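You operate a simulated robot arm through the tools that you are given. There is no shell and no other tool. Be economical: measure what you need, move in short steps, check, and stop when the job is done.

You are at the controls of a simulated robot arm. One attempt, no reset.

TASK
Lift the plant, fill its dish to about the line, put everything back.
Fine: use the white jug; rest the plant on the seat lid. Set down upright: plant pot, white jug.

The check looks at the end state, three seconds after you hand in, the way a careful person would. Anything else that was tipped, shoved, dropped, spilled or broken makes it a failure. A push-on lid holds only when it is set on centred and level and pressed home; a screw cap is set on level and turned clockwise until tight.

THE ROBOT
A 6-joint arm with a two-finger parallel gripper, fixed in place. Base frame: the origin is at the foot of the arm, x ahead of it, y to its left, z up; the work surface is at about z = 0.52. Lengths are in m, angles in rad, forces in N, time in s.
With the tool pointing down near the work surface it reaches from about 0.32 to 0.8 m from the base axis. Its first joint turns from -2.897 to 2.897 rad. Payload 3.91 kg.
The TCP is the grasp point between the finger pads, 0.03 m short of the fingertips. In the tool frame z runs along the fingers and y along their closing line. The gripper opens to 0.11 m. The fingers are 0.02 m wide and 0.01 m thick; the gripper's body (0.048 by 0.112 m) begins 0.055 m behind the TCP.
Orientation is that of the tool frame in the base frame, as a unit quaternion [x, y, z, w]. With the fingers straight down and closing along the base's y, the tool's x points along the base's -x, its y along +y and its z along -z.

THE INTERFACE
- The arm moves only by the tool drive_tool. Its argument "motion" is a list of rows, each a list of 7 numbers: the turn, a rotation vector about the tool's x, y, z in units of 5 degrees (1.0 is 5 degrees), then the shift along the tool's x, y, z in units of 50 mm (1.0 is 50 mm), then the opening in per cent of the stroke, from 0 (shut) to 100 (fully open). In form: [[wx, wy, wz, dx, dy, dz, claw], ...]. A call has 1 to 8 rows; each row shifts and turns the commanded pose from where the row before left it, along the tool's axes as they then stand. A call with a number of a shift or a turn outside -1 to 1 is refused whole. Rows are played at 5 a second. More than 0.05 m and 0.15 rad between two rows, or a gripper value outside its range, and nothing of the call is played. A pose out of reach is approached as far as the arm can. The call stops where the force on the tool passes 40 N (or 10 N more than at its start, if that is more) or the arm is blocked; 0.2 s more then pass. The fingers move at their own pace (about 0.045 m/s each) and stop on an object; they squeeze with about 28 N. The grip force told is the motor's: it shows also when the fingers shut on nothing. Time passes only in rows, and 0.2 s behind the last, so rows that do not move let the fingers close. The reply holds the time, the measured pose of the TCP, the force on the tool along the base axes, the opening and the grip force, in the units named above and with some noise, with the torque about the TCP (base axes, N m) and any sound that the robot's microphone picked up.
- Cameras (640 x 400 px; columns grow to the right, rows downward): "scene" is fixed at [0.2215, 0.6489, 1.1253]; the picture's right is [-0.76, -0.65, 0.00], its down [-0.34, 0.40, -0.85] and it looks along [0.55, -0.65, -0.52] (base axes); focal length 296 px, centre (320, 200). "wrist" rides on the gripper at [0.077, 0.007, -0.114] in the tool frame; the picture's right is [-0.09, 1.00, 0.00], its down [-0.80, -0.07, -0.59] and it looks along [-0.59, -0.05, 0.80] (tool axes); focal length 270 px, centre (320, 200). There is no depth. A picture from a camera that has moved, and an enlarged one, comes with that camera's place and axes in the base frame and with its lens.
- grab_frame(camera): a new picture of that camera. No time passes.
- lift_body(by): slides the trunk up (or, below 0, down) by that many m; the arm rides with it, the base frame stays. It gives what a move gives, with no picture.
- enlarge(camera, box): a new picture of the part [left, top, right, bottom] of that camera's present view, enlarged. No time passes.
- hand_in(): hands the job in; it is judged then, once.

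Go step by step. Nothing tells you positions but the pictures and the camera data: compare them with the known pose of the tool, close in by small moves and look again before you grip or let go. The budget is 120 turns and 68 pictures, counting those below and the enlarged ones. Unless the task says otherwise, let go and move clear before handing in, and close with one line.

The tools are called after "Emit:" as a command line: name --pt "numbers of a row" for each row, then --argument value for the rest, lists and objects as JSON in quotes. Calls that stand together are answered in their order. drive_tool: Moves the arm, as the interface text tells. Its arguments: {"type":"object","properties":{"motion":{"type":"array","items":{"type":"array","items":{"type":"number"}}}},"required":["motion"]} The other tools are called the same way: lift_body (by) slides the trunk up or down; grab_frame (camera) takes a picture; enlarge (camera, box) takes an enlarged picture of a part of a camera's view; hand_in () hands the job in.

At the start:

```text
t: 0.0
eef_pos: [0.4657, 0.246, 0.9434]
tcp_rot: [-0.001, 1.0, 0.0, 0.0]
wrist_force: [-0.7, 0.1, -0.3]
moment: [0.02, 0.03, 0.01]
finger_gap: 0.1102
grasp_force: 0.1
trunk travel left (down, up): [-0.375, 0.235]
```

scene: 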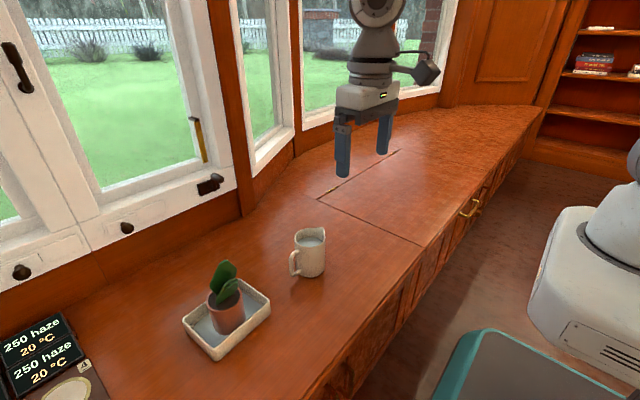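
wrist: 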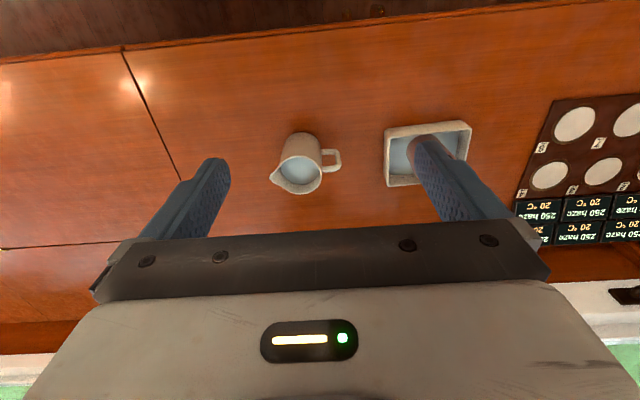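

I see the plant in its tray near (0.64, 0.47), the white jug near (0.62, 0.21), and the seat lid beyond y < -0.11. I'll look closer first.

Emit:
enlarge --camera "scene" --box '[160, 210, 340, 370]'

Emit:
enlarge --camera "wrist" --box '[240, 100, 500, 220]'

```text
2.50 times, centred on (250, 290) of scene
camera zoom: at [0.2215, 0.6489, 1.1253], right [-0.76, -0.65, 0.0], down [-0.34, 0.4, -0.85], along [0.55, -0.65, -0.52], focal length 740 px, centre (495, -25)
```

zoom: 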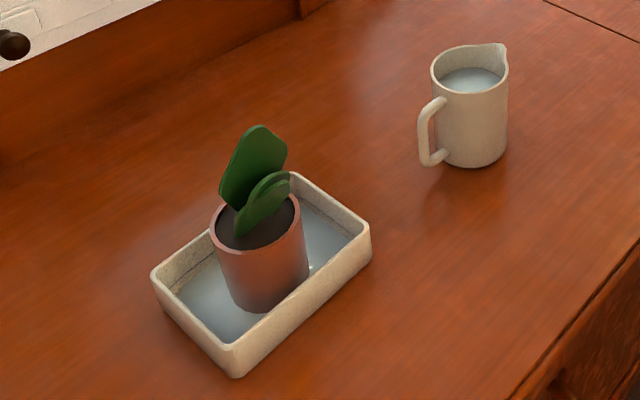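

```text
2.46 times, centred on (370, 160) of wrist
camera zoom: at [0.3883, 0.2531, 1.0572], right [0.09, 1.0, 0.0], down [0.8, -0.07, 0.59], along [0.59, -0.05, -0.8], focal length 665 px, centre (197, 298)
```

zoom: 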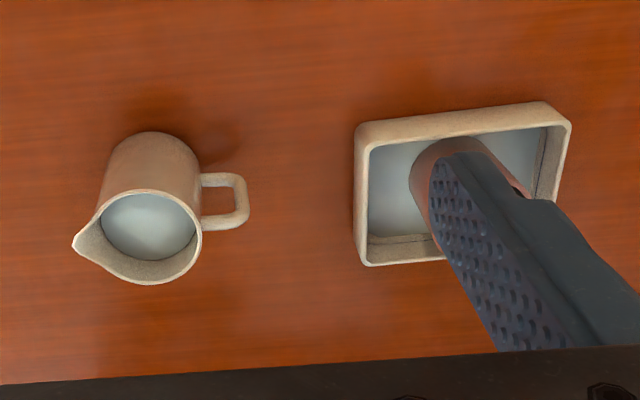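

Plan: grip the pot from the side with the tool tilted and the camera on top, park it on the lid, then grip the jug from above with the fingers closing along x. First I turn the tool about the vertical.

Emit:
drive_tool --pt "0 0 1 0 0 0 100" --pt "0 0 1 0 0 0 100" --pt "0 0 1 0 0 0 100" --pt "0 0 1 0 0 0 100" --pt "0 0 1 0 0 0 100" --pt "0 0 1 0 0 0 100" --pt "0 0 1 0 0 0 100" --pt "0 0 1 0 0 0 100"

Emit:
drive_tool --pt "0 0 1 0 0 0 100" --pt "0 0 1 0 0 0 100" --pt "0 0 1 0 0 0 100" --pt "0 0 1 0 0 0 100" --pt "0 0 1 0 0 0 100" --pt "0 0 1 0 0 0 100" --pt "0 0 1 0 0 0 100" --pt "0 0 1 0 0 0 100"

Emit:
drive_tool --pt "0 0 1 0 0 0 100" --pt "0 0 1 0 0 0 100" --pt "0 0 1 0 0 0 100" --pt "0 0 1 0 0 0 100" --pt "0 0 1 0 0 0 100" --pt "0 0 1 0 0 0 100" --pt "0 0 1 0 0 0 100" --pt "0 0 1 0 0 0 100"

```text
t: 1.8
eef_pos: [0.4666, 0.2477, 0.9418]
tcp_rot: [0.344, 0.939, 0.001, 0.0]
wrist_force: [-0.7, -0.2, -0.4]
moment: [-0.01, -0.02, -0.02]
finger_gap: 0.1102
grasp_force: 0.0
trunk travel left (down, up): [-0.375, 0.235]
```

```text
t: 3.6
eef_pos: [0.4642, 0.2476, 0.9434]
tcp_rot: [0.644, 0.765, 0.0, 0.0]
wrist_force: [0.7, 0.1, -0.1]
moment: [-0.03, 0.03, 0.0]
finger_gap: 0.1101
grasp_force: 0.1
trunk travel left (down, up): [-0.375, 0.235]
```

```text
t: 5.4
eef_pos: [0.4638, 0.2472, 0.9429]
tcp_rot: [0.867, 0.499, 0.0, 0.0]
wrist_force: [0.0, 0.5, -1.0]
moment: [0.01, -0.01, 0.02]
finger_gap: 0.1099
grasp_force: 0.1
trunk travel left (down, up): [-0.375, 0.235]
```

The rotation works and tool x now points at azimuth 60°. Next I tilt the tool toward the plant.

Emit:
drive_tool --pt "0 1 0 0 0 0 100" --pt "0 1 0 0 0 0 100" --pt "0 1 0 0 0 0 100" --pt "0 1 0 0 0 0 100" --pt "0 1 0 0 0 0 100" --pt "0 1 0 0 0 0 100" --pt "0 1 0 0 0 0 100" --pt "0 1 0 0 0 0 100"

Emit:
drive_tool --pt "0 1 0 0 0 0 100" --pt "0 1 0 0 0 0 100" --pt "0 1 0 0 0 0 100" --pt "0 1 0 0 0 0 100" --pt "0 1 0 0 0 0 100" --pt "0 1 0 0 0 0 100"

Emit:
grab_frame --camera "wrist"

Emit:
grab_frame --camera "scene"

```text
t: 7.2
eef_pos: [0.4651, 0.2467, 0.9428]
tcp_rot: [0.814, 0.469, 0.297, -0.17]
wrist_force: [-0.5, -0.1, -0.2]
moment: [0.01, -0.02, 0.0]
finger_gap: 0.1098
grasp_force: 0.1
trunk travel left (down, up): [-0.375, 0.235]
```

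```text
t: 8.6
eef_pos: [0.4649, 0.2458, 0.942]
tcp_rot: [0.709, 0.409, 0.498, -0.287]
wrist_force: [0.4, 0.3, -1.0]
moment: [0.0, 0.0, -0.02]
finger_gap: 0.1102
grasp_force: 0.1
trunk travel left (down, up): [-0.375, 0.235]
```

```text
63 pictures are left
camera wrist: at [0.4306, 0.1718, 1.0538], right [0.85, -0.52, -0.08], down [-0.48, -0.68, -0.55], along [0.23, 0.51, -0.83], focal length 270 px, centre (320, 200)
```

wrist: 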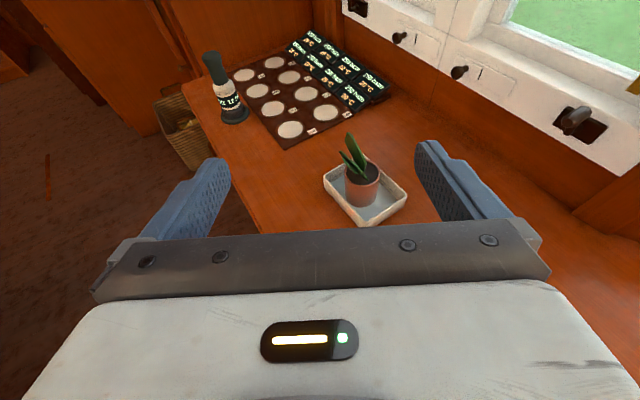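

```text
62 pictures are left
```

scene: 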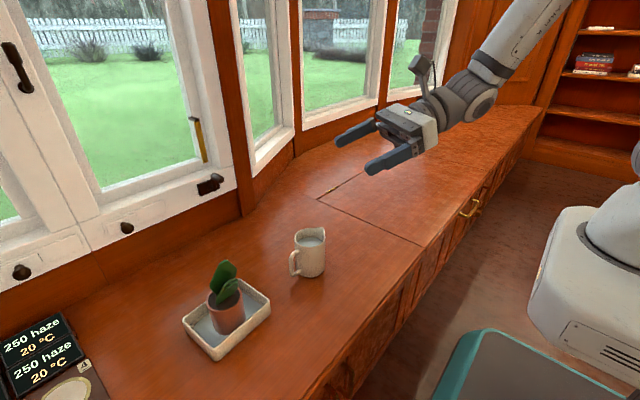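

The camera is clear on top and the plant is in view. I'll enlarge it to triangulate.

Emit:
enlarge --camera "wrist" --box '[290, 120, 440, 230]'

```text
3.64 times, centred on (365, 175) of wrist
camera zoom: at [0.4306, 0.1718, 1.0538], right [0.85, -0.52, -0.08], down [-0.48, -0.68, -0.55], along [0.23, 0.51, -0.83], focal length 983 px, centre (156, 291)
```

zoom: 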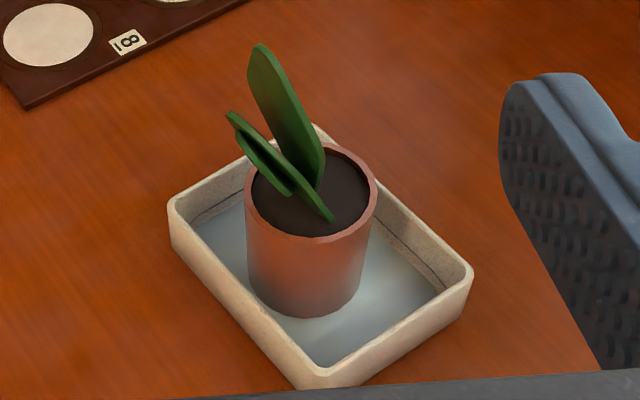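

The pot rim centre is near (0.661, 0.453, 0.61) with radius about 0.037. I'm moving to a standoff 14 cm back along the tool axis.

Emit:
drive_tool --pt "0 0 0 -0.586 0.163 0.599 100" --pt "0 0 0 -0.586 0.163 0.599 100" --pt "0 0 0 -0.586 0.163 0.599 100" --pt "0 0 0 -0.586 0.163 0.599 100" --pt "0 0 0 -0.586 0.163 0.599 100" --pt "0 0 0 -0.586 0.163 0.599 100" --pt "0 0 0 -0.586 0.163 0.599 100" --pt "0 0 0 -0.586 0.163 0.599 100"

Emit:
grab_frame --camera "wrist"

Emit:
grab_frame --camera "scene"

```text
t: 10.4
eef_pos: [0.5937, 0.3389, 0.6393]
tcp_rot: [0.709, 0.41, 0.497, -0.287]
wrist_force: [0.0, 0.5, -0.1]
moment: [0.01, 0.0, 0.0]
finger_gap: 0.1098
grasp_force: 0.1
trunk travel left (down, up): [-0.375, 0.235]
```

```text
60 pictures are left
camera wrist: at [0.5588, 0.2648, 0.751], right [0.85, -0.52, -0.08], down [-0.48, -0.69, -0.55], along [0.23, 0.51, -0.83], focal length 270 px, centre (320, 200)
```

wrist: 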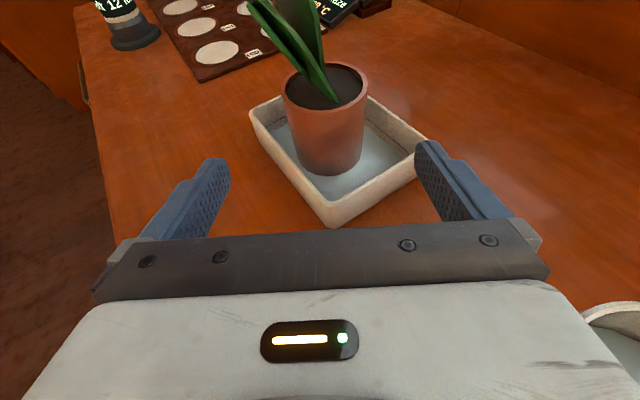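

```text
59 pictures are left
```

scene: 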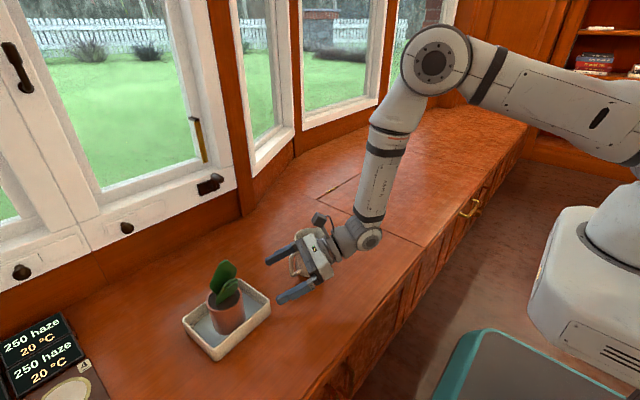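

The pot is aligned with the tool axis. I'm advancing and closing.

Emit:
drive_tool --pt "0 0 0 0 0.02 0.7 100" --pt "0 0 0 0 0.02 0.7 100" --pt "0 0 0 0 0.02 0.7 100" --pt "0 0 0 0 0 0.72 100"

Emit:
enlarge --camera "scene" --box '[160, 210, 340, 370]'

Emit:
grab_frame --camera "wrist"

```text
t: 11.4
eef_pos: [0.6641, 0.4534, 0.5945]
tcp_rot: [0.709, 0.41, 0.496, -0.287]
wrist_force: [-0.2, -0.5, -0.1]
moment: [-0.02, 0.0, 0.0]
finger_gap: 0.11
grasp_force: 0.1
trunk travel left (down, up): [-0.375, 0.235]
```

```text
2.50 times, centred on (250, 290) of scene
camera zoom: at [0.2215, 0.6489, 1.1253], right [-0.76, -0.65, 0.0], down [-0.34, 0.4, -0.85], along [0.55, -0.65, -0.52], focal length 740 px, centre (495, -25)
```

zoom: 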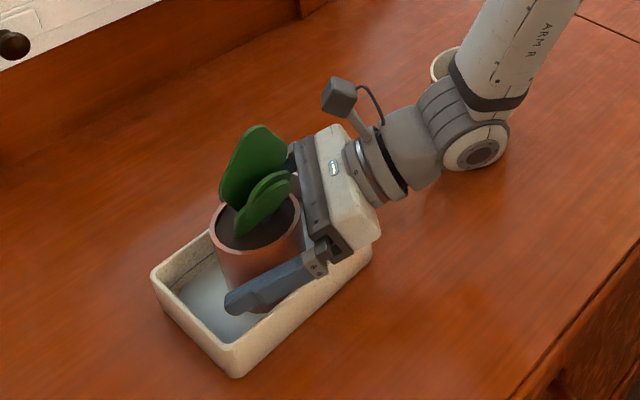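

```text
57 pictures are left
camera wrist: at [0.6299, 0.3786, 0.7062], right [0.85, -0.52, -0.08], down [-0.48, -0.69, -0.55], along [0.23, 0.5, -0.83], focal length 270 px, centre (320, 200)
```

wrist: 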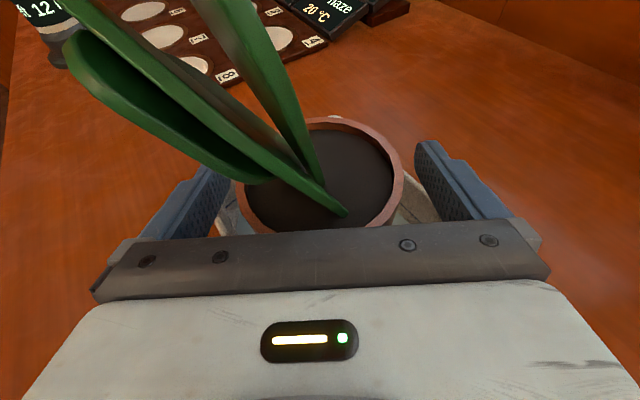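

The fingers straddle the pot and nothing is touching. Now I close on it.

Emit:
drive_tool --pt "0 0 0 0 0 0 50" --pt "0 0 0 0 0 0 50" --pt "0 0 0 0 0 0 50" --pt "0 0 0 0 0 0 50" --pt "0 0 0 0 0 0 50"

```text
t: 12.6
eef_pos: [0.6644, 0.4523, 0.5957]
tcp_rot: [0.709, 0.41, 0.496, -0.287]
wrist_force: [0.3, 0.8, -0.6]
moment: [0.01, -0.08, 0.04]
finger_gap: 0.0752
grasp_force: 28.2
trunk travel left (down, up): [-0.375, 0.235]
```

Gripped at 75 mm. I'm lifting straight up.

Emit:
drive_tool --pt "0 0 0 0.38 0 -0.138 40" --pt "0 0 0 0.752 0 -0.274 40" --pt "0 0 0 0.846 0 -0.308 40" --pt "0 0 0 0.846 0 -0.308 40" --pt "0 0 0 0.846 0 -0.308 40" --pt "0 0 0 0.846 0 -0.308 40"

Emit:
enlarge --camera "scene" --box '[140, 170, 380, 370]'

```text
t: 14.0
eef_pos: [0.6622, 0.4535, 0.8326]
tcp_rot: [0.71, 0.409, 0.496, -0.286]
wrist_force: [-0.5, 0.1, -4.7]
moment: [0.01, -0.03, -0.02]
finger_gap: 0.0748
grasp_force: 27.7
trunk travel left (down, up): [-0.375, 0.235]
```

```text
2.00 times, centred on (260, 270) of scene
camera zoom: at [0.2215, 0.6489, 1.1253], right [-0.76, -0.65, 0.0], down [-0.34, 0.4, -0.85], along [0.55, -0.65, -0.52], focal length 592 px, centre (440, 60)
```

zoom: 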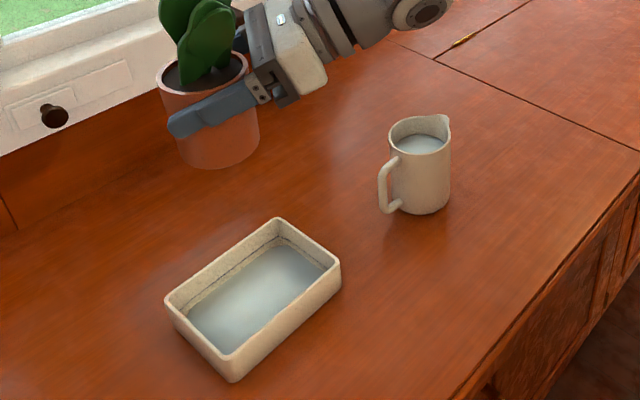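

The dish is free and the water line is visible. Carrying the plant over to the lid, toward (0.60, -0.25).

Emit:
drive_tool --pt "0 0 0 -0.272 0.3725 -0.7475 40" --pt "0 0 0 -0.272 0.3725 -0.7475 40" --pt "0 0 0 -0.272 0.3725 -0.7475 40" --pt "0 0 0 -0.272 0.3725 -0.7475 40" --pt "0 0 0 -0.272 0.3725 -0.7475 40" --pt "0 0 0 -0.272 0.3725 -0.7475 40" --pt "0 0 0 -0.272 0.3725 -0.7475 40" --pt "0 0 0 -0.272 0.3725 -0.7475 40"

Emit:
drive_tool --pt "0 0 0 -0.272 0.3725 -0.7475 40" --pt "0 0 0 -0.272 0.3725 -0.7475 40" --pt "0 0 0 -0.272 0.3725 -0.7475 40" --pt "0 0 0 -0.272 0.3725 -0.7475 40" --pt "0 0 0 -0.272 0.3725 -0.7475 40" --pt "0 0 0 -0.272 0.3725 -0.7475 40" --pt "0 0 0 -0.272 0.3725 -0.7475 40" --pt "0 0 0 -0.272 0.3725 -0.7475 40"

Emit:
grab_frame --camera "scene"

```text
t: 15.8
eef_pos: [0.6337, 0.1033, 0.8313]
tcp_rot: [0.709, 0.409, 0.497, -0.287]
wrist_force: [-0.3, 0.1, -4.6]
moment: [0.02, -0.02, 0.0]
finger_gap: 0.075
grasp_force: 28.1
trunk travel left (down, up): [-0.375, 0.235]
```

```text
t: 17.6
eef_pos: [0.6022, -0.2494, 0.8311]
tcp_rot: [0.71, 0.409, 0.497, -0.287]
wrist_force: [0.0, 0.4, -5.9]
moment: [-0.01, -0.02, 0.04]
finger_gap: 0.0751
grasp_force: 28.4
trunk travel left (down, up): [-0.375, 0.235]
```

```text
55 pictures are left
```

scene: 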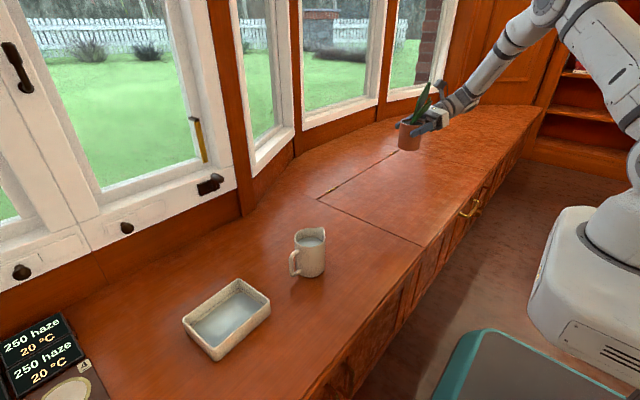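

The plant is over the lid. I'm descending to just above it.

Emit:
drive_tool --pt "0 0 0 -0.808 0 0.294 40" --pt "0 0 0 -0.808 0 0.294 40" --pt "0 0 0 -0.808 0 0.294 40" --pt "0 0 0 -0.808 0 0.294 40" --pt "0 0 0 -0.808 0 0.294 40" --pt "0 0 0 -0.188 0 0.068 40"

Emit:
enlarge --camera "scene" --box '[310, 110, 500, 230]'

```text
t: 19.0
eef_pos: [0.6043, -0.2484, 0.6059]
tcp_rot: [0.709, 0.409, 0.498, -0.286]
wrist_force: [0.5, -0.7, -4.2]
moment: [0.0, -0.04, 0.02]
finger_gap: 0.0749
grasp_force: 28.4
trunk travel left (down, up): [-0.375, 0.235]
```

```text
3.33 times, centred on (405, 170) of scene
camera zoom: at [0.2215, 0.6489, 1.1253], right [-0.76, -0.65, 0.0], down [-0.34, 0.4, -0.85], along [0.55, -0.65, -0.52], focal length 987 px, centre (37, 300)
```

zoom: 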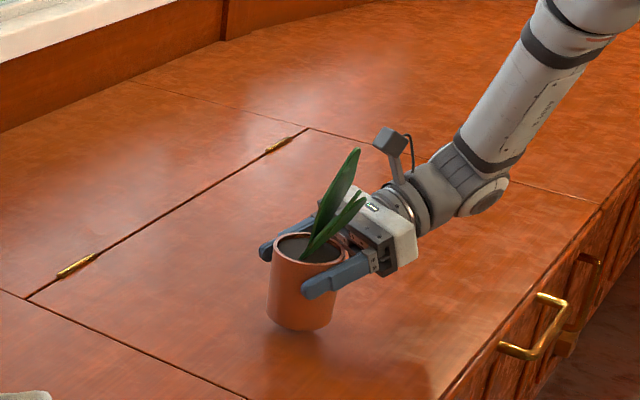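

Slightly above the lid and upright. I'm lowering in 3 mm steps and watching the force.

Emit:
drive_tool --pt "0 0 0 -0.056 0 0.02 40" --pt "0 0 0 -0.056 0 0.02 40" --pt "0 0 0 -0.056 0 0.02 40"

Emit:
drive_tool --pt "0 0 0 -0.038 0 0.014 40" --pt "0 0 0 -0.038 0 0.014 40"

```text
t: 19.8
eef_pos: [0.603, -0.2488, 0.598]
tcp_rot: [0.709, 0.41, 0.496, -0.287]
wrist_force: [-0.5, -0.3, -5.6]
moment: [0.0, -0.03, 0.02]
finger_gap: 0.0749
grasp_force: 28.0
trunk travel left (down, up): [-0.375, 0.235]
```

```text
t: 20.4
eef_pos: [0.6028, -0.2478, 0.5939]
tcp_rot: [0.71, 0.41, 0.496, -0.287]
wrist_force: [-0.5, 0.1, -5.1]
moment: [0.02, -0.03, 0.02]
finger_gap: 0.0749
grasp_force: 28.3
trunk travel left (down, up): [-0.375, 0.235]
```

Emit:
drive_tool --pt "0 0 0 -0.038 0 0.014 40" --pt "0 0 0 -0.038 0 0.014 40"

Emit:
drive_tool --pt "0 0 0 -0.038 0 0.014 40"

```text
t: 21.0
eef_pos: [0.6021, -0.2488, 0.5909]
tcp_rot: [0.71, 0.409, 0.497, -0.287]
wrist_force: [0.8, 0.5, -5.1]
moment: [0.0, -0.01, 0.0]
finger_gap: 0.0751
grasp_force: 28.0
trunk travel left (down, up): [-0.375, 0.235]
```

```text
t: 21.4
eef_pos: [0.6011, -0.2477, 0.5875]
tcp_rot: [0.709, 0.409, 0.497, -0.287]
wrist_force: [-1.0, 0.4, 0.5]
moment: [0.02, 0.27, -0.04]
finger_gap: 0.0754
grasp_force: 28.1
trunk travel left (down, up): [-0.375, 0.235]
```

Contact with the lid at z = 0.5875. Releasing and backing out.

Emit:
drive_tool --pt "0 0 0 0 0 0 80" --pt "0 0 0 0 0 0 100" --pt "0 0 0 0 0 0 100" --pt "0 0 0 0 0 0 100"

Emit:
drive_tool --pt "0 0 0 0 0 -0.6 100" --pt "0 0 0 0 0 -0.8 100" --pt "0 0 0 0 0 -0.9 100" --pt "0 0 0 0 0 -0.9 100"

Emit:
enlarge --camera "scene" --box '[310, 110, 500, 230]'

```text
t: 22.4
eef_pos: [0.6023, -0.2465, 0.5878]
tcp_rot: [0.71, 0.409, 0.497, -0.286]
wrist_force: [0.7, -0.1, 0.0]
moment: [-0.01, 0.01, 0.01]
finger_gap: 0.1101
grasp_force: 0.1
trunk travel left (down, up): [-0.375, 0.235]
```

```text
t: 23.4
eef_pos: [0.5295, -0.3792, 0.6423]
tcp_rot: [0.709, 0.41, 0.496, -0.287]
wrist_force: [0.6, 0.2, 0.1]
moment: [0.01, -0.02, 0.01]
finger_gap: 0.1101
grasp_force: 0.1
trunk travel left (down, up): [-0.375, 0.235]
```

```text
3.33 times, centred on (405, 170) of scene
camera zoom: at [0.2215, 0.6489, 1.1253], right [-0.76, -0.65, 0.0], down [-0.34, 0.4, -0.85], along [0.55, -0.65, -0.52], focal length 987 px, centre (37, 300)
```

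zoom: 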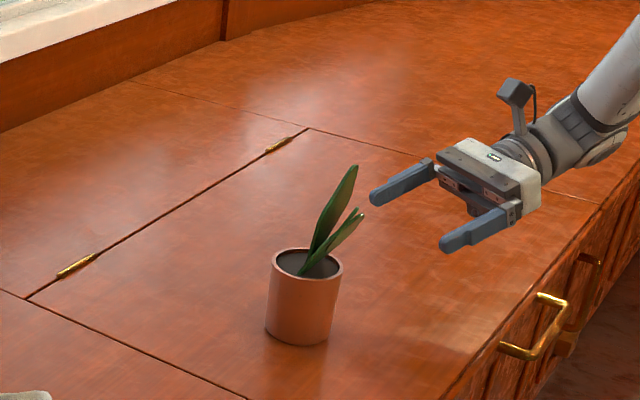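

The plant stands upright on the lid. Now I rise and move over to the jug.

Emit:
drive_tool --pt "0 0 0 0.784 0 -0.285 100" --pt "0 0 0 0.784 0 -0.285 100" --pt "0 0 0 0.784 0 -0.285 100" --pt "0 0 0 0.784 0 -0.285 100" --pt "0 0 0 0.784 0 -0.285 100" --pt "0 0 0 0.784 0 -0.285 100"

Emit:
drive_tool --pt "0 0 0 0.216 -0.274 0.761 100" --pt "0 0 0 0.216 -0.274 0.761 100" --pt "0 0 0 0.216 -0.274 0.761 100" --pt "0 0 0 0.216 -0.274 0.761 100" --pt "0 0 0 0.216 -0.274 0.761 100" --pt "0 0 0 0.216 -0.274 0.761 100" --pt "0 0 0 0.216 -0.274 0.761 100" --pt "0 0 0 0.216 -0.274 0.761 100"

Emit:
drive_tool --pt "0 0 0 0.216 -0.274 0.761 100" --pt "0 0 0 0.216 -0.274 0.761 100" --pt "0 0 0 0.216 -0.274 0.761 100" --pt "0 0 0 0.216 -0.274 0.761 100" --pt "0 0 0 0.216 -0.274 0.761 100" --pt "0 0 0 0.216 -0.274 0.761 100"

Emit:
drive_tool --pt "0 -1 0 0 0 0 100" --pt "0 -1 0 0 0 0 100" --pt "0 -1 0 0 0 0 100" --pt "0 -1 0 0 0 0 100" --pt "0 -1 0 0 0 0 100" --pt "0 -1 0 0 0 0 100" --pt "0 -1 0 0 0 0 100" --pt "0 -1 0 0 0 0 100"

Emit:
drive_tool --pt "0 -1 0 0 0 0 100" --pt "0 -1 0 0 0 0 100" --pt "0 -1 0 0 0 0 100" --pt "0 -1 0 0 0 0 100" --pt "0 -1 0 0 0 0 100" --pt "0 -1 0 0 0 0 100" --pt "0 0 -1 0 0 0 100" --pt "0 0 -1 0 0 0 100"

Emit:
drive_tool --pt "0 0 -1 0 0 0 100" --pt "0 0 -1 0 0 0 100" --pt "0 0 -1 0 0 0 100" --pt "0 0 -1 0 0 0 100" --pt "0 0 0 0 0 0 100"

Emit:
grab_frame --camera "wrist"

Emit:
grab_frame --camera "scene"

```text
t: 24.8
eef_pos: [0.5274, -0.379, 0.8948]
tcp_rot: [0.71, 0.409, 0.497, -0.286]
wrist_force: [-0.3, -0.3, -0.5]
moment: [0.01, -0.02, 0.0]
finger_gap: 0.1101
grasp_force: 0.0
trunk travel left (down, up): [-0.375, 0.235]
```

```text
t: 26.6
eef_pos: [0.59, -0.0476, 0.8705]
tcp_rot: [0.709, 0.41, 0.497, -0.288]
wrist_force: [0.4, -0.2, 0.3]
moment: [-0.02, 0.0, 0.0]
finger_gap: 0.11
grasp_force: 0.1
trunk travel left (down, up): [-0.375, 0.235]
```

```text
t: 28.0
eef_pos: [0.6356, 0.1975, 0.8507]
tcp_rot: [0.709, 0.409, 0.497, -0.287]
wrist_force: [-0.1, -0.6, 0.1]
moment: [-0.02, -0.02, 0.01]
finger_gap: 0.1099
grasp_force: 0.0
trunk travel left (down, up): [-0.375, 0.235]
```

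```text
t: 29.8
eef_pos: [0.6375, 0.1954, 0.8538]
tcp_rot: [0.837, 0.484, 0.223, -0.129]
wrist_force: [0.2, 0.2, 0.2]
moment: [0.02, 0.02, -0.02]
finger_gap: 0.1099
grasp_force: 0.1
trunk travel left (down, up): [-0.375, 0.235]
```

```text
t: 31.6
eef_pos: [0.6369, 0.197, 0.8537]
tcp_rot: [0.819, 0.574, -0.001, 0.001]
wrist_force: [-0.1, 0.4, 0.1]
moment: [0.01, -0.01, 0.02]
finger_gap: 0.1101
grasp_force: 0.1
trunk travel left (down, up): [-0.375, 0.235]
```

```text
t: 32.8
eef_pos: [0.6369, 0.1974, 0.8542]
tcp_rot: [0.706, 0.708, 0.0, 0.0]
wrist_force: [0.3, 0.0, 0.1]
moment: [0.0, -0.02, -0.04]
finger_gap: 0.11
grasp_force: 0.1
trunk travel left (down, up): [-0.375, 0.235]
```

```text
52 pictures are left
camera wrist: at [0.644, 0.2728, 0.9685], right [1.0, -0.09, 0.0], down [-0.07, -0.8, 0.59], along [-0.05, -0.59, -0.8], focal length 270 px, centre (320, 200)
```

wrist: 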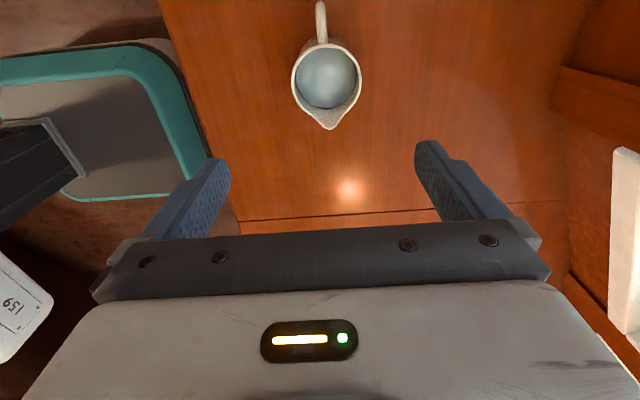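

```text
51 pictures are left
```

scene: 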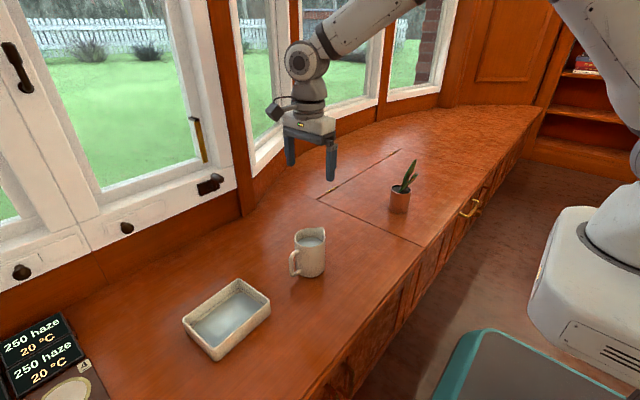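

The jug centre is about (0.6465, 0.198) with the spout along -y, and the fingers will straddle it along x. I'm descending partway, then checking.

Emit:
drive_tool --pt "0 0 0 0 0.19 0.8 100" --pt "0 0 0 0 0 0.9 100" --pt "0 0 0 0 0 0.9 100" --pt "0 0 0 0 0 0.7 100"

Emit:
grab_frame --camera "wrist"

Emit:
enlarge --camera "scene" --box '[240, 160, 380, 300]'

```text
t: 33.8
eef_pos: [0.6464, 0.1978, 0.6879]
tcp_rot: [0.707, 0.708, 0.0, 0.0]
wrist_force: [-0.4, 0.0, -0.7]
moment: [0.0, -0.01, 0.0]
finger_gap: 0.1101
grasp_force: 0.1
trunk travel left (down, up): [-0.375, 0.235]
```

```text
50 pictures are left
camera wrist: at [0.6526, 0.2745, 0.8028], right [1.0, -0.09, 0.0], down [-0.07, -0.8, 0.59], along [-0.05, -0.59, -0.8], focal length 270 px, centre (320, 200)
```

wrist: 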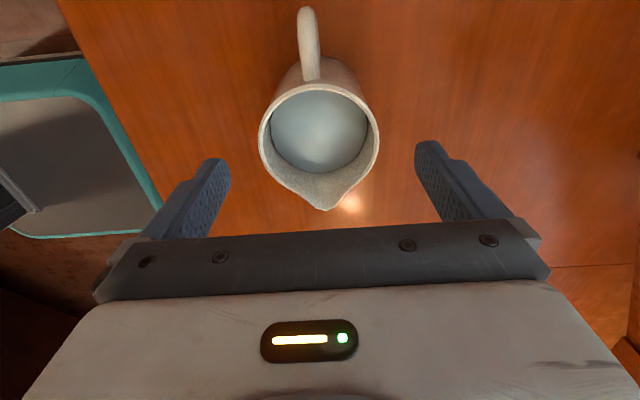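

```text
2.86 times, centred on (310, 230) of scene
camera zoom: at [0.2215, 0.6489, 1.1253], right [-0.76, -0.65, 0.0], down [-0.34, 0.4, -0.85], along [0.55, -0.65, -0.52], focal length 846 px, centre (349, 114)
```

zoom: 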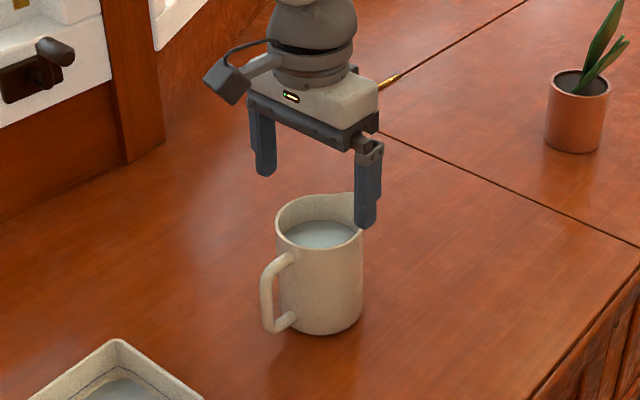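

Well centred. Descending to the grip height and closing.

Emit:
drive_tool --pt "0 0 0 0 0 0.7 100" --pt "0 0 0 0 0 0.7 100" --pt "0 0 0 0 0 0.45 100"

Emit:
enlarge --camera "scene" --box '[240, 160, 380, 300]'

```text
t: 34.6
eef_pos: [0.6474, 0.1967, 0.5946]
tcp_rot: [0.708, 0.706, 0.0, 0.0]
wrist_force: [0.1, 0.4, 0.5]
moment: [-0.01, 0.0, 0.0]
finger_gap: 0.1101
grasp_force: 0.0
trunk travel left (down, up): [-0.375, 0.235]
```

```text
2.86 times, centred on (310, 230) of scene
camera zoom: at [0.2215, 0.6489, 1.1253], right [-0.76, -0.65, 0.0], down [-0.34, 0.4, -0.85], along [0.55, -0.65, -0.52], focal length 846 px, centre (349, 114)
```

zoom: 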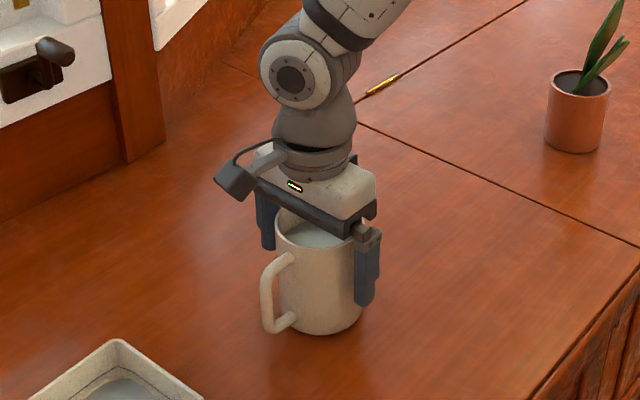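

Emit:
drive_tool --pt "0 0 0 0 0 0 60" --pt "0 0 0 0 0 0 50" --pt "0 0 0 0 0 0 50" --pt "0 0 0 0 0 0 50" --pt "0 0 0 0 0 0 50"

Emit:
drive_tool --pt "0 0 0 0 0 -0.1 40" --pt "0 0 0 0 0 -0.3 40" --pt "0 0 0 0 0 -0.5 40" --pt "0 0 0 0 0 -0.5 40" --pt "0 0 0 0 0 -0.5 40" --pt "0 0 0 0 0 -0.5 40" --pt "0 0 0 0 0 -0.3 40" --pt "0 0 0 0 0 -0.1 40"

Emit:
enlarge --camera "scene" --box '[180, 110, 380, 310]'

```text
t: 35.8
eef_pos: [0.6463, 0.1972, 0.5965]
tcp_rot: [0.707, 0.707, 0.0, 0.0]
wrist_force: [-0.5, -0.9, -0.2]
moment: [-0.02, 0.0, 0.02]
finger_gap: 0.0799
grasp_force: 28.0
trunk travel left (down, up): [-0.375, 0.235]
```

```text
t: 37.6
eef_pos: [0.6481, 0.1973, 0.7363]
tcp_rot: [0.707, 0.707, 0.0, 0.0]
wrist_force: [0.9, -0.3, -1.7]
moment: [-0.03, 0.02, 0.03]
finger_gap: 0.0799
grasp_force: 28.4
trunk travel left (down, up): [-0.375, 0.235]
```

```text
2.00 times, centred on (280, 210) of scene
camera zoom: at [0.2215, 0.6489, 1.1253], right [-0.76, -0.65, 0.0], down [-0.34, 0.4, -0.85], along [0.55, -0.65, -0.52], focal length 592 px, centre (400, 180)
```

zoom: 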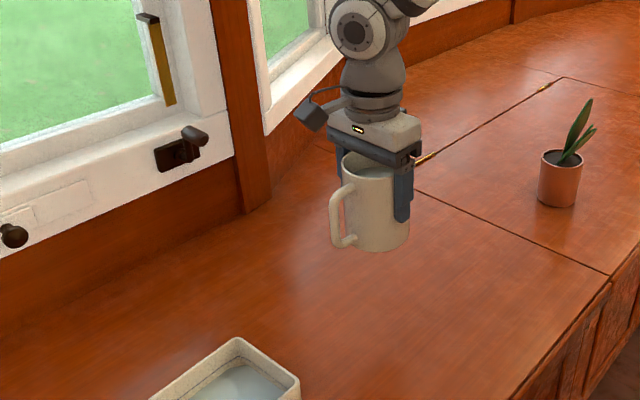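

The jug is lifted cleanly. Carrying it gently over the dish with the spout still along -y.

Emit:
drive_tool --pt "0 0 0 0.1 0 0 40" --pt "0 0 0 0.25 0 0 40" --pt "0 0 0 0.45 0 0 40" --pt "0 0 0 0.6 0 0 40" --pt "0 0 0 0.6 0 0 40" --pt "0 0 0 0.6 0 0 40" --pt "0 0 0 0.6 0 0 40" --pt "0 0 0 0.6 0 0 40"

Emit:
drive_tool --pt "0 0 0 0.6 0.05 0 40" --pt "0 0 0 0.6 0.05 0 40" --pt "0 0 0 0.5 0.05 0 40" --pt "0 0 0 0.35 0 0 40" --pt "0 0 0 0.2 0 0 40" --pt "0 0 0 0.05 0 0 40" --pt "0 0 0 0 0 0 40"

Emit:
grab_frame --camera "wrist"

Emit:
grab_frame --camera "scene"

```text
t: 39.4
eef_pos: [0.6468, 0.3883, 0.7346]
tcp_rot: [0.708, 0.707, -0.001, -0.001]
wrist_force: [1.1, 0.1, -2.3]
moment: [-0.01, 0.01, 0.01]
finger_gap: 0.0797
grasp_force: 28.0
trunk travel left (down, up): [-0.375, 0.235]
```

```text
t: 41.0
eef_pos: [0.65, 0.4987, 0.7337]
tcp_rot: [0.707, 0.707, 0.0, -0.001]
wrist_force: [1.0, 0.4, -2.0]
moment: [-0.02, 0.03, -0.02]
finger_gap: 0.0798
grasp_force: 27.3
out of reach, approached as far as the arm can: row 5
trunk travel left (down, up): [-0.375, 0.235]
```

```text
46 pictures are left
camera wrist: at [0.6581, 0.5752, 0.8493], right [1.0, -0.09, 0.0], down [-0.07, -0.8, 0.59], along [-0.05, -0.59, -0.8], focal length 270 px, centre (320, 200)
```

wrist: 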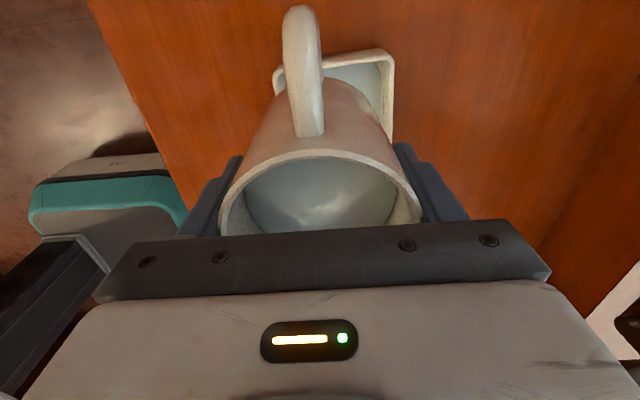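

```text
45 pictures are left
```

scene: 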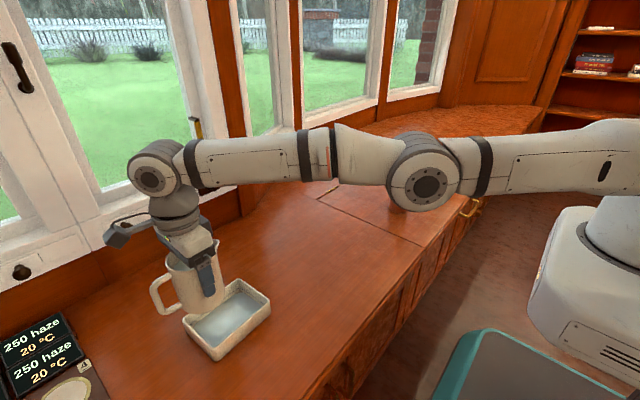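

Just within reach. I'll tilt 15° (no flow expected yet), which brings the wrist inward, and then lower.

Emit:
drive_tool --pt "0 0 0 -0.3 0 0 40" --pt "0 0.5 0 0 0 0 40" --pt "0 0.5 0 0 0 0 40" --pt "0 0.5 0 0 0 0 40" --pt "0 0.5 0 0 0 0 40" --pt "0 0.5 0 0 0 0 40" --pt "0 0.5 0 0 0 0 40" --pt "0 0 0 0 0 0 40"

Emit:
drive_tool --pt "0 0 0 -0.08 0 0.3 40" --pt "0 0 0 -0.08 0 0.3 40" --pt "0 0 0 -0.08 0 0.3 40" --pt "0 0 0 -0.08 0 0.3 40" --pt "0 0 0 0 0 0 40"

Emit:
enlarge --camera "scene" --box '[110, 190, 310, 390]'

Emit:
grab_frame --camera "wrist"

```text
t: 42.8
eef_pos: [0.6819, 0.5087, 0.7353]
tcp_rot: [0.701, 0.702, 0.091, -0.092]
wrist_force: [0.5, -0.1, -2.2]
moment: [-0.02, 0.01, 0.01]
finger_gap: 0.08
grasp_force: 27.7
out of reach, approached as far as the arm can: row 1, 2, 3, 4, 5, 6, 7
trunk travel left (down, up): [-0.375, 0.235]
```

```text
t: 44.0
eef_pos: [0.6814, 0.5082, 0.6741]
tcp_rot: [0.701, 0.701, 0.093, -0.092]
wrist_force: [0.4, -0.1, -2.5]
moment: [-0.05, -0.01, 0.0]
finger_gap: 0.0799
grasp_force: 28.1
trunk travel left (down, up): [-0.375, 0.235]
```

```text
2.00 times, centred on (210, 290) of scene
camera zoom: at [0.2215, 0.6489, 1.1253], right [-0.76, -0.65, 0.0], down [-0.34, 0.4, -0.85], along [0.55, -0.65, -0.52], focal length 592 px, centre (540, 20)
```

zoom: 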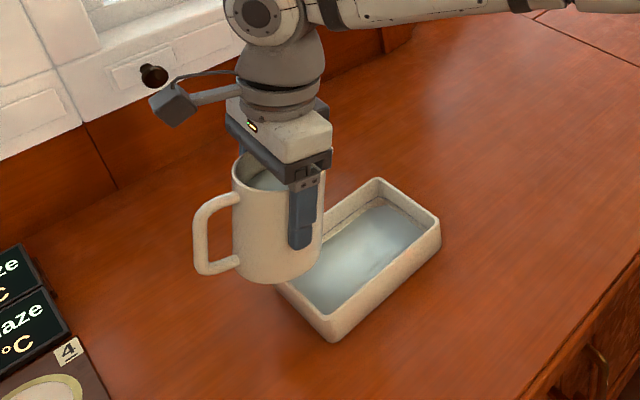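

```text
43 pictures are left
camera wrist: at [0.6883, 0.5519, 0.8048], right [1.0, -0.09, -0.02], down [-0.07, -0.93, 0.37], along [-0.05, -0.36, -0.93], focal length 270 px, centre (320, 200)
```

wrist: 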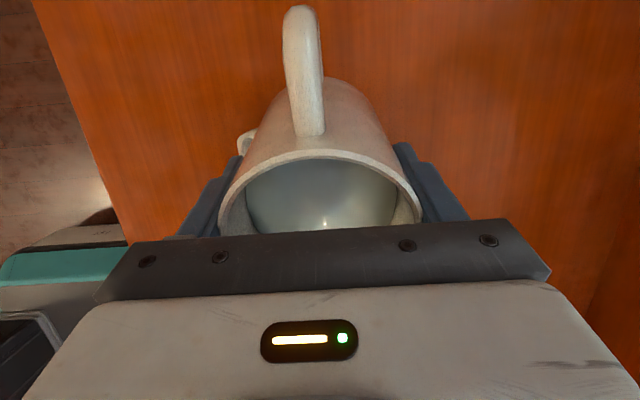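

The TCP drifted to x = 0.681 near the reach limit. Shifting back to x about 0.657 before tilting further.

Emit:
drive_tool --pt "0 0 0 -0.05 -0.15 0 40" --pt "0 0 0 -0.05 -0.2 0 40" --pt "0 0 0 -0.05 -0.15 0 40" --pt "0 0 0 0 0 0 40"

Emit:
drive_tool --pt "0 0.5 0 0 0 0 40" --pt "0 0.5 0 0 0 0 40" --pt "0 0 0 0 0 0 40" --pt "0 0 0 0 0 0 40"

Emit:
enlarge --camera "scene" --box '[150, 220, 310, 380]'

Emit:
enlarge --camera "wrist" --box '[200, 0, 440, 240]'

```text
t: 45.0
eef_pos: [0.6745, 0.5129, 0.6701]
tcp_rot: [0.701, 0.701, 0.091, -0.092]
wrist_force: [0.0, -0.1, -2.5]
moment: [-0.01, 0.02, 0.01]
finger_gap: 0.0798
grasp_force: 28.0
out of reach, approached as far as the arm can: row 1, 2, 3
trunk travel left (down, up): [-0.375, 0.235]
```

```text
t: 46.0
eef_pos: [0.6818, 0.5171, 0.666]
tcp_rot: [0.696, 0.697, 0.122, -0.123]
wrist_force: [0.3, -0.5, -2.9]
moment: [-0.04, 0.02, -0.01]
finger_gap: 0.08
grasp_force: 28.2
out of reach, approached as far as the arm can: row 1, 2
trunk travel left (down, up): [-0.375, 0.235]
```

```text
2.50 times, centred on (230, 300) of scene
camera zoom: at [0.2215, 0.6489, 1.1253], right [-0.76, -0.65, 0.0], down [-0.34, 0.4, -0.85], along [0.55, -0.65, -0.52], focal length 740 px, centre (545, -50)
```

zoom: 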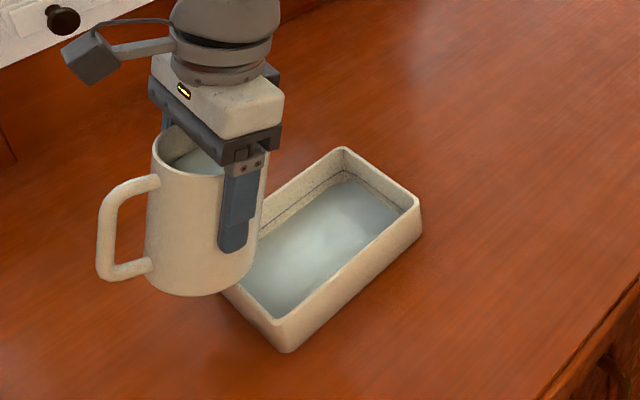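

```text
1.67 times, centred on (320, 120) of wrist
camera zoom: at [0.6883, 0.5509, 0.8019], right [1.0, -0.08, -0.03], down [-0.07, -0.96, 0.29], along [-0.05, -0.28, -0.96], focal length 450 px, centre (320, 333)
```

zoom: 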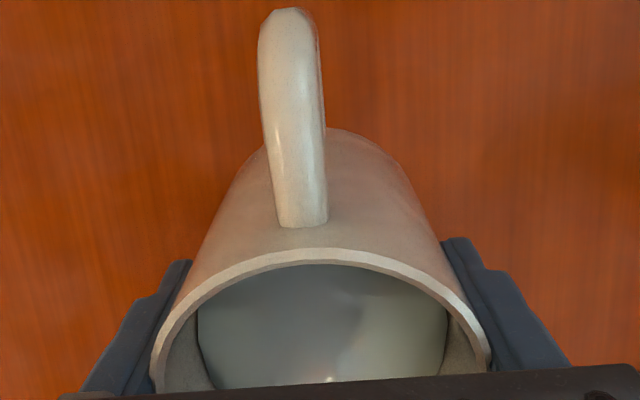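

Still no flow at 20°, and the arm drifts outward instead of following. I'll probe a clearer inward move before tilting more.

Emit:
drive_tool --pt "0 0 0 -0.3 -0.3 0.1 40" --pt "0 0 0 -0.3 -0.3 0.1 40" --pt "0 0 0 0 0 0 40"

```text
t: 46.8
eef_pos: [0.6802, 0.5145, 0.6428]
tcp_rot: [0.696, 0.697, 0.121, -0.123]
wrist_force: [0.4, 0.5, -1.7]
moment: [-0.04, 0.03, 0.0]
finger_gap: 0.0798
grasp_force: 28.2
out of reach, approached as far as the arm can: row 1, 2
trunk travel left (down, up): [-0.375, 0.235]
```

The arm looks locked straight. I raise a bit and pull radially inward to unlock the elbow.

Emit:
drive_tool --pt "0 0 0 -0.158 -0.32 -0.27 40" --pt "0 0 0 -0.158 -0.32 -0.27 40" --pt "0 0 0 -0.158 -0.32 -0.27 40" --pt "0 0 0 -0.158 -0.32 -0.27 40" --pt "0 0 0 0 0 0 40"

Emit:
grab_frame --camera "scene"

```text
t: 48.0
eef_pos: [0.6134, 0.4653, 0.6835]
tcp_rot: [0.697, 0.696, 0.122, -0.122]
wrist_force: [0.0, -0.6, -1.5]
moment: [-0.01, 0.02, 0.02]
finger_gap: 0.0798
grasp_force: 28.5
out of reach, approached as far as the arm can: row 1
trunk travel left (down, up): [-0.375, 0.235]
```

```text
40 pictures are left
```

scene: 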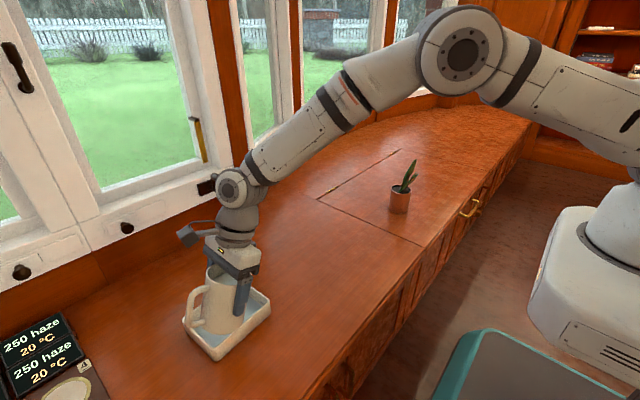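

Unlocked. Moving to about (0.65, 0.49, 0.675), still at 20° tilt.

Emit:
drive_tool --pt "0 0 0 0.1 0.18 0.09 40" --pt "0 0 0 0.1 0.18 0.09 40" --pt "0 0 0 0.1 0.18 0.09 40" --pt "0 0 0 0.1 0.18 0.09 40" --pt "0 0 0 0 0 0 40"

Emit:
enlarge --camera "scene" --box '[150, 220, 310, 380]'

Emit:
enlarge --camera "wrist" --box '[200, 0, 440, 240]'

```text
t: 49.2
eef_pos: [0.6513, 0.49, 0.6737]
tcp_rot: [0.696, 0.696, 0.123, -0.123]
wrist_force: [0.4, -0.2, -1.4]
moment: [-0.03, 0.0, 0.04]
finger_gap: 0.0796
grasp_force: 27.8
trunk travel left (down, up): [-0.375, 0.235]
```

```text
2.50 times, centred on (230, 300) of scene
camera zoom: at [0.2215, 0.6489, 1.1253], right [-0.76, -0.65, 0.0], down [-0.34, 0.4, -0.85], along [0.55, -0.65, -0.52], focal length 740 px, centre (545, -50)
```

zoom: 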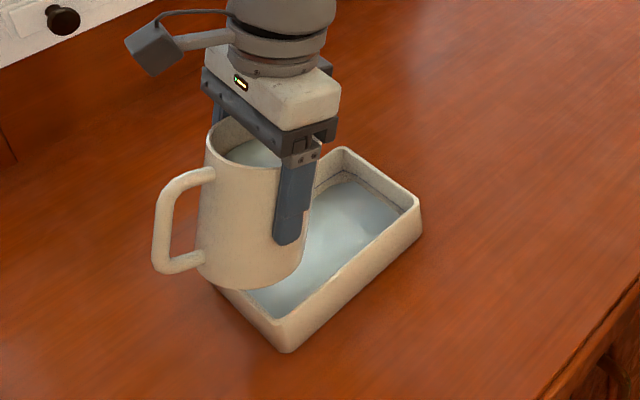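

```text
1.67 times, centred on (320, 120) of wrist
camera zoom: at [0.6579, 0.5222, 0.8081], right [1.0, -0.08, -0.03], down [-0.07, -0.96, 0.29], along [-0.05, -0.28, -0.96], focal length 450 px, centre (320, 333)
```

zoom: 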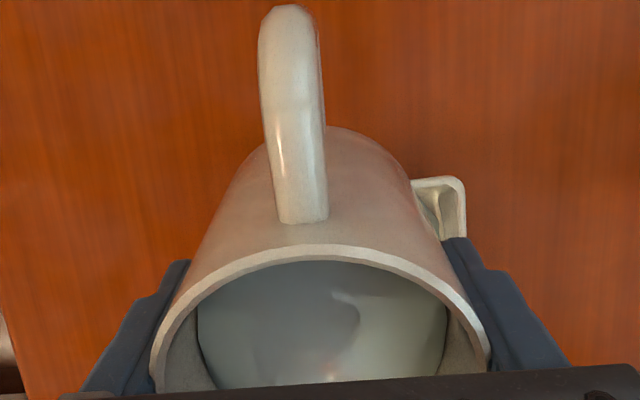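

Positioned with the spout over the dish. Tilting on in small steps now: 5° more, then look.

Emit:
drive_tool --pt "0 0.5 0 0 0 0 40" --pt "0 0.5 0 0 0 0 40" --pt "0 0 0 0 0 0 40" --pt "0 0 0 0 0 0 40"

Emit:
enlarge --camera "scene" --box '[190, 240, 290, 340]'

```text
t: 50.2
eef_pos: [0.6513, 0.4898, 0.6748]
tcp_rot: [0.69, 0.69, 0.153, -0.153]
wrist_force: [0.0, 0.4, -2.1]
moment: [-0.01, 0.0, 0.0]
finger_gap: 0.0795
grasp_force: 28.4
trunk travel left (down, up): [-0.375, 0.235]
```

```text
4.00 times, centred on (240, 290) of scene
camera zoom: at [0.2215, 0.6489, 1.1253], right [-0.76, -0.65, 0.0], down [-0.34, 0.4, -0.85], along [0.55, -0.65, -0.52], focal length 1184 px, centre (640, -160)
```

zoom: 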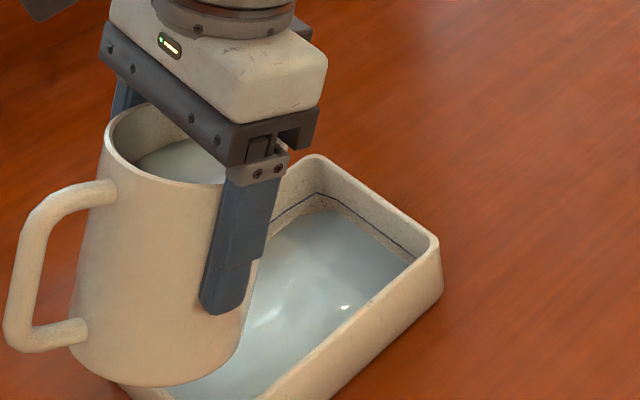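

No flow at 25°. The line sits about 12 mm above the present water, so I continue tilting.

Emit:
drive_tool --pt "0 0.5 0 0 0 0 40" --pt "0 0.5 0 0 0 0 40" --pt "0 0 0 0 0 0 40" --pt "0 0 0 0 0 0 40"

Emit:
enlarge --camera "scene" --box '[190, 240, 290, 340]'

```text
t: 51.2
eef_pos: [0.6512, 0.4897, 0.6726]
tcp_rot: [0.683, 0.683, 0.183, -0.183]
wrist_force: [-0.3, 0.3, -1.8]
moment: [-0.07, -0.03, -0.02]
finger_gap: 0.0796
grasp_force: 28.1
trunk travel left (down, up): [-0.375, 0.235]
```

```text
4.00 times, centred on (240, 290) of scene
camera zoom: at [0.2215, 0.6489, 1.1253], right [-0.76, -0.65, 0.0], down [-0.34, 0.4, -0.85], along [0.55, -0.65, -0.52], focal length 1184 px, centre (640, -160)
```

zoom: 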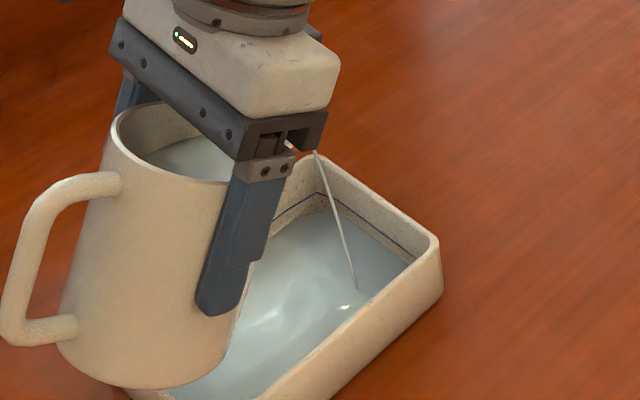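

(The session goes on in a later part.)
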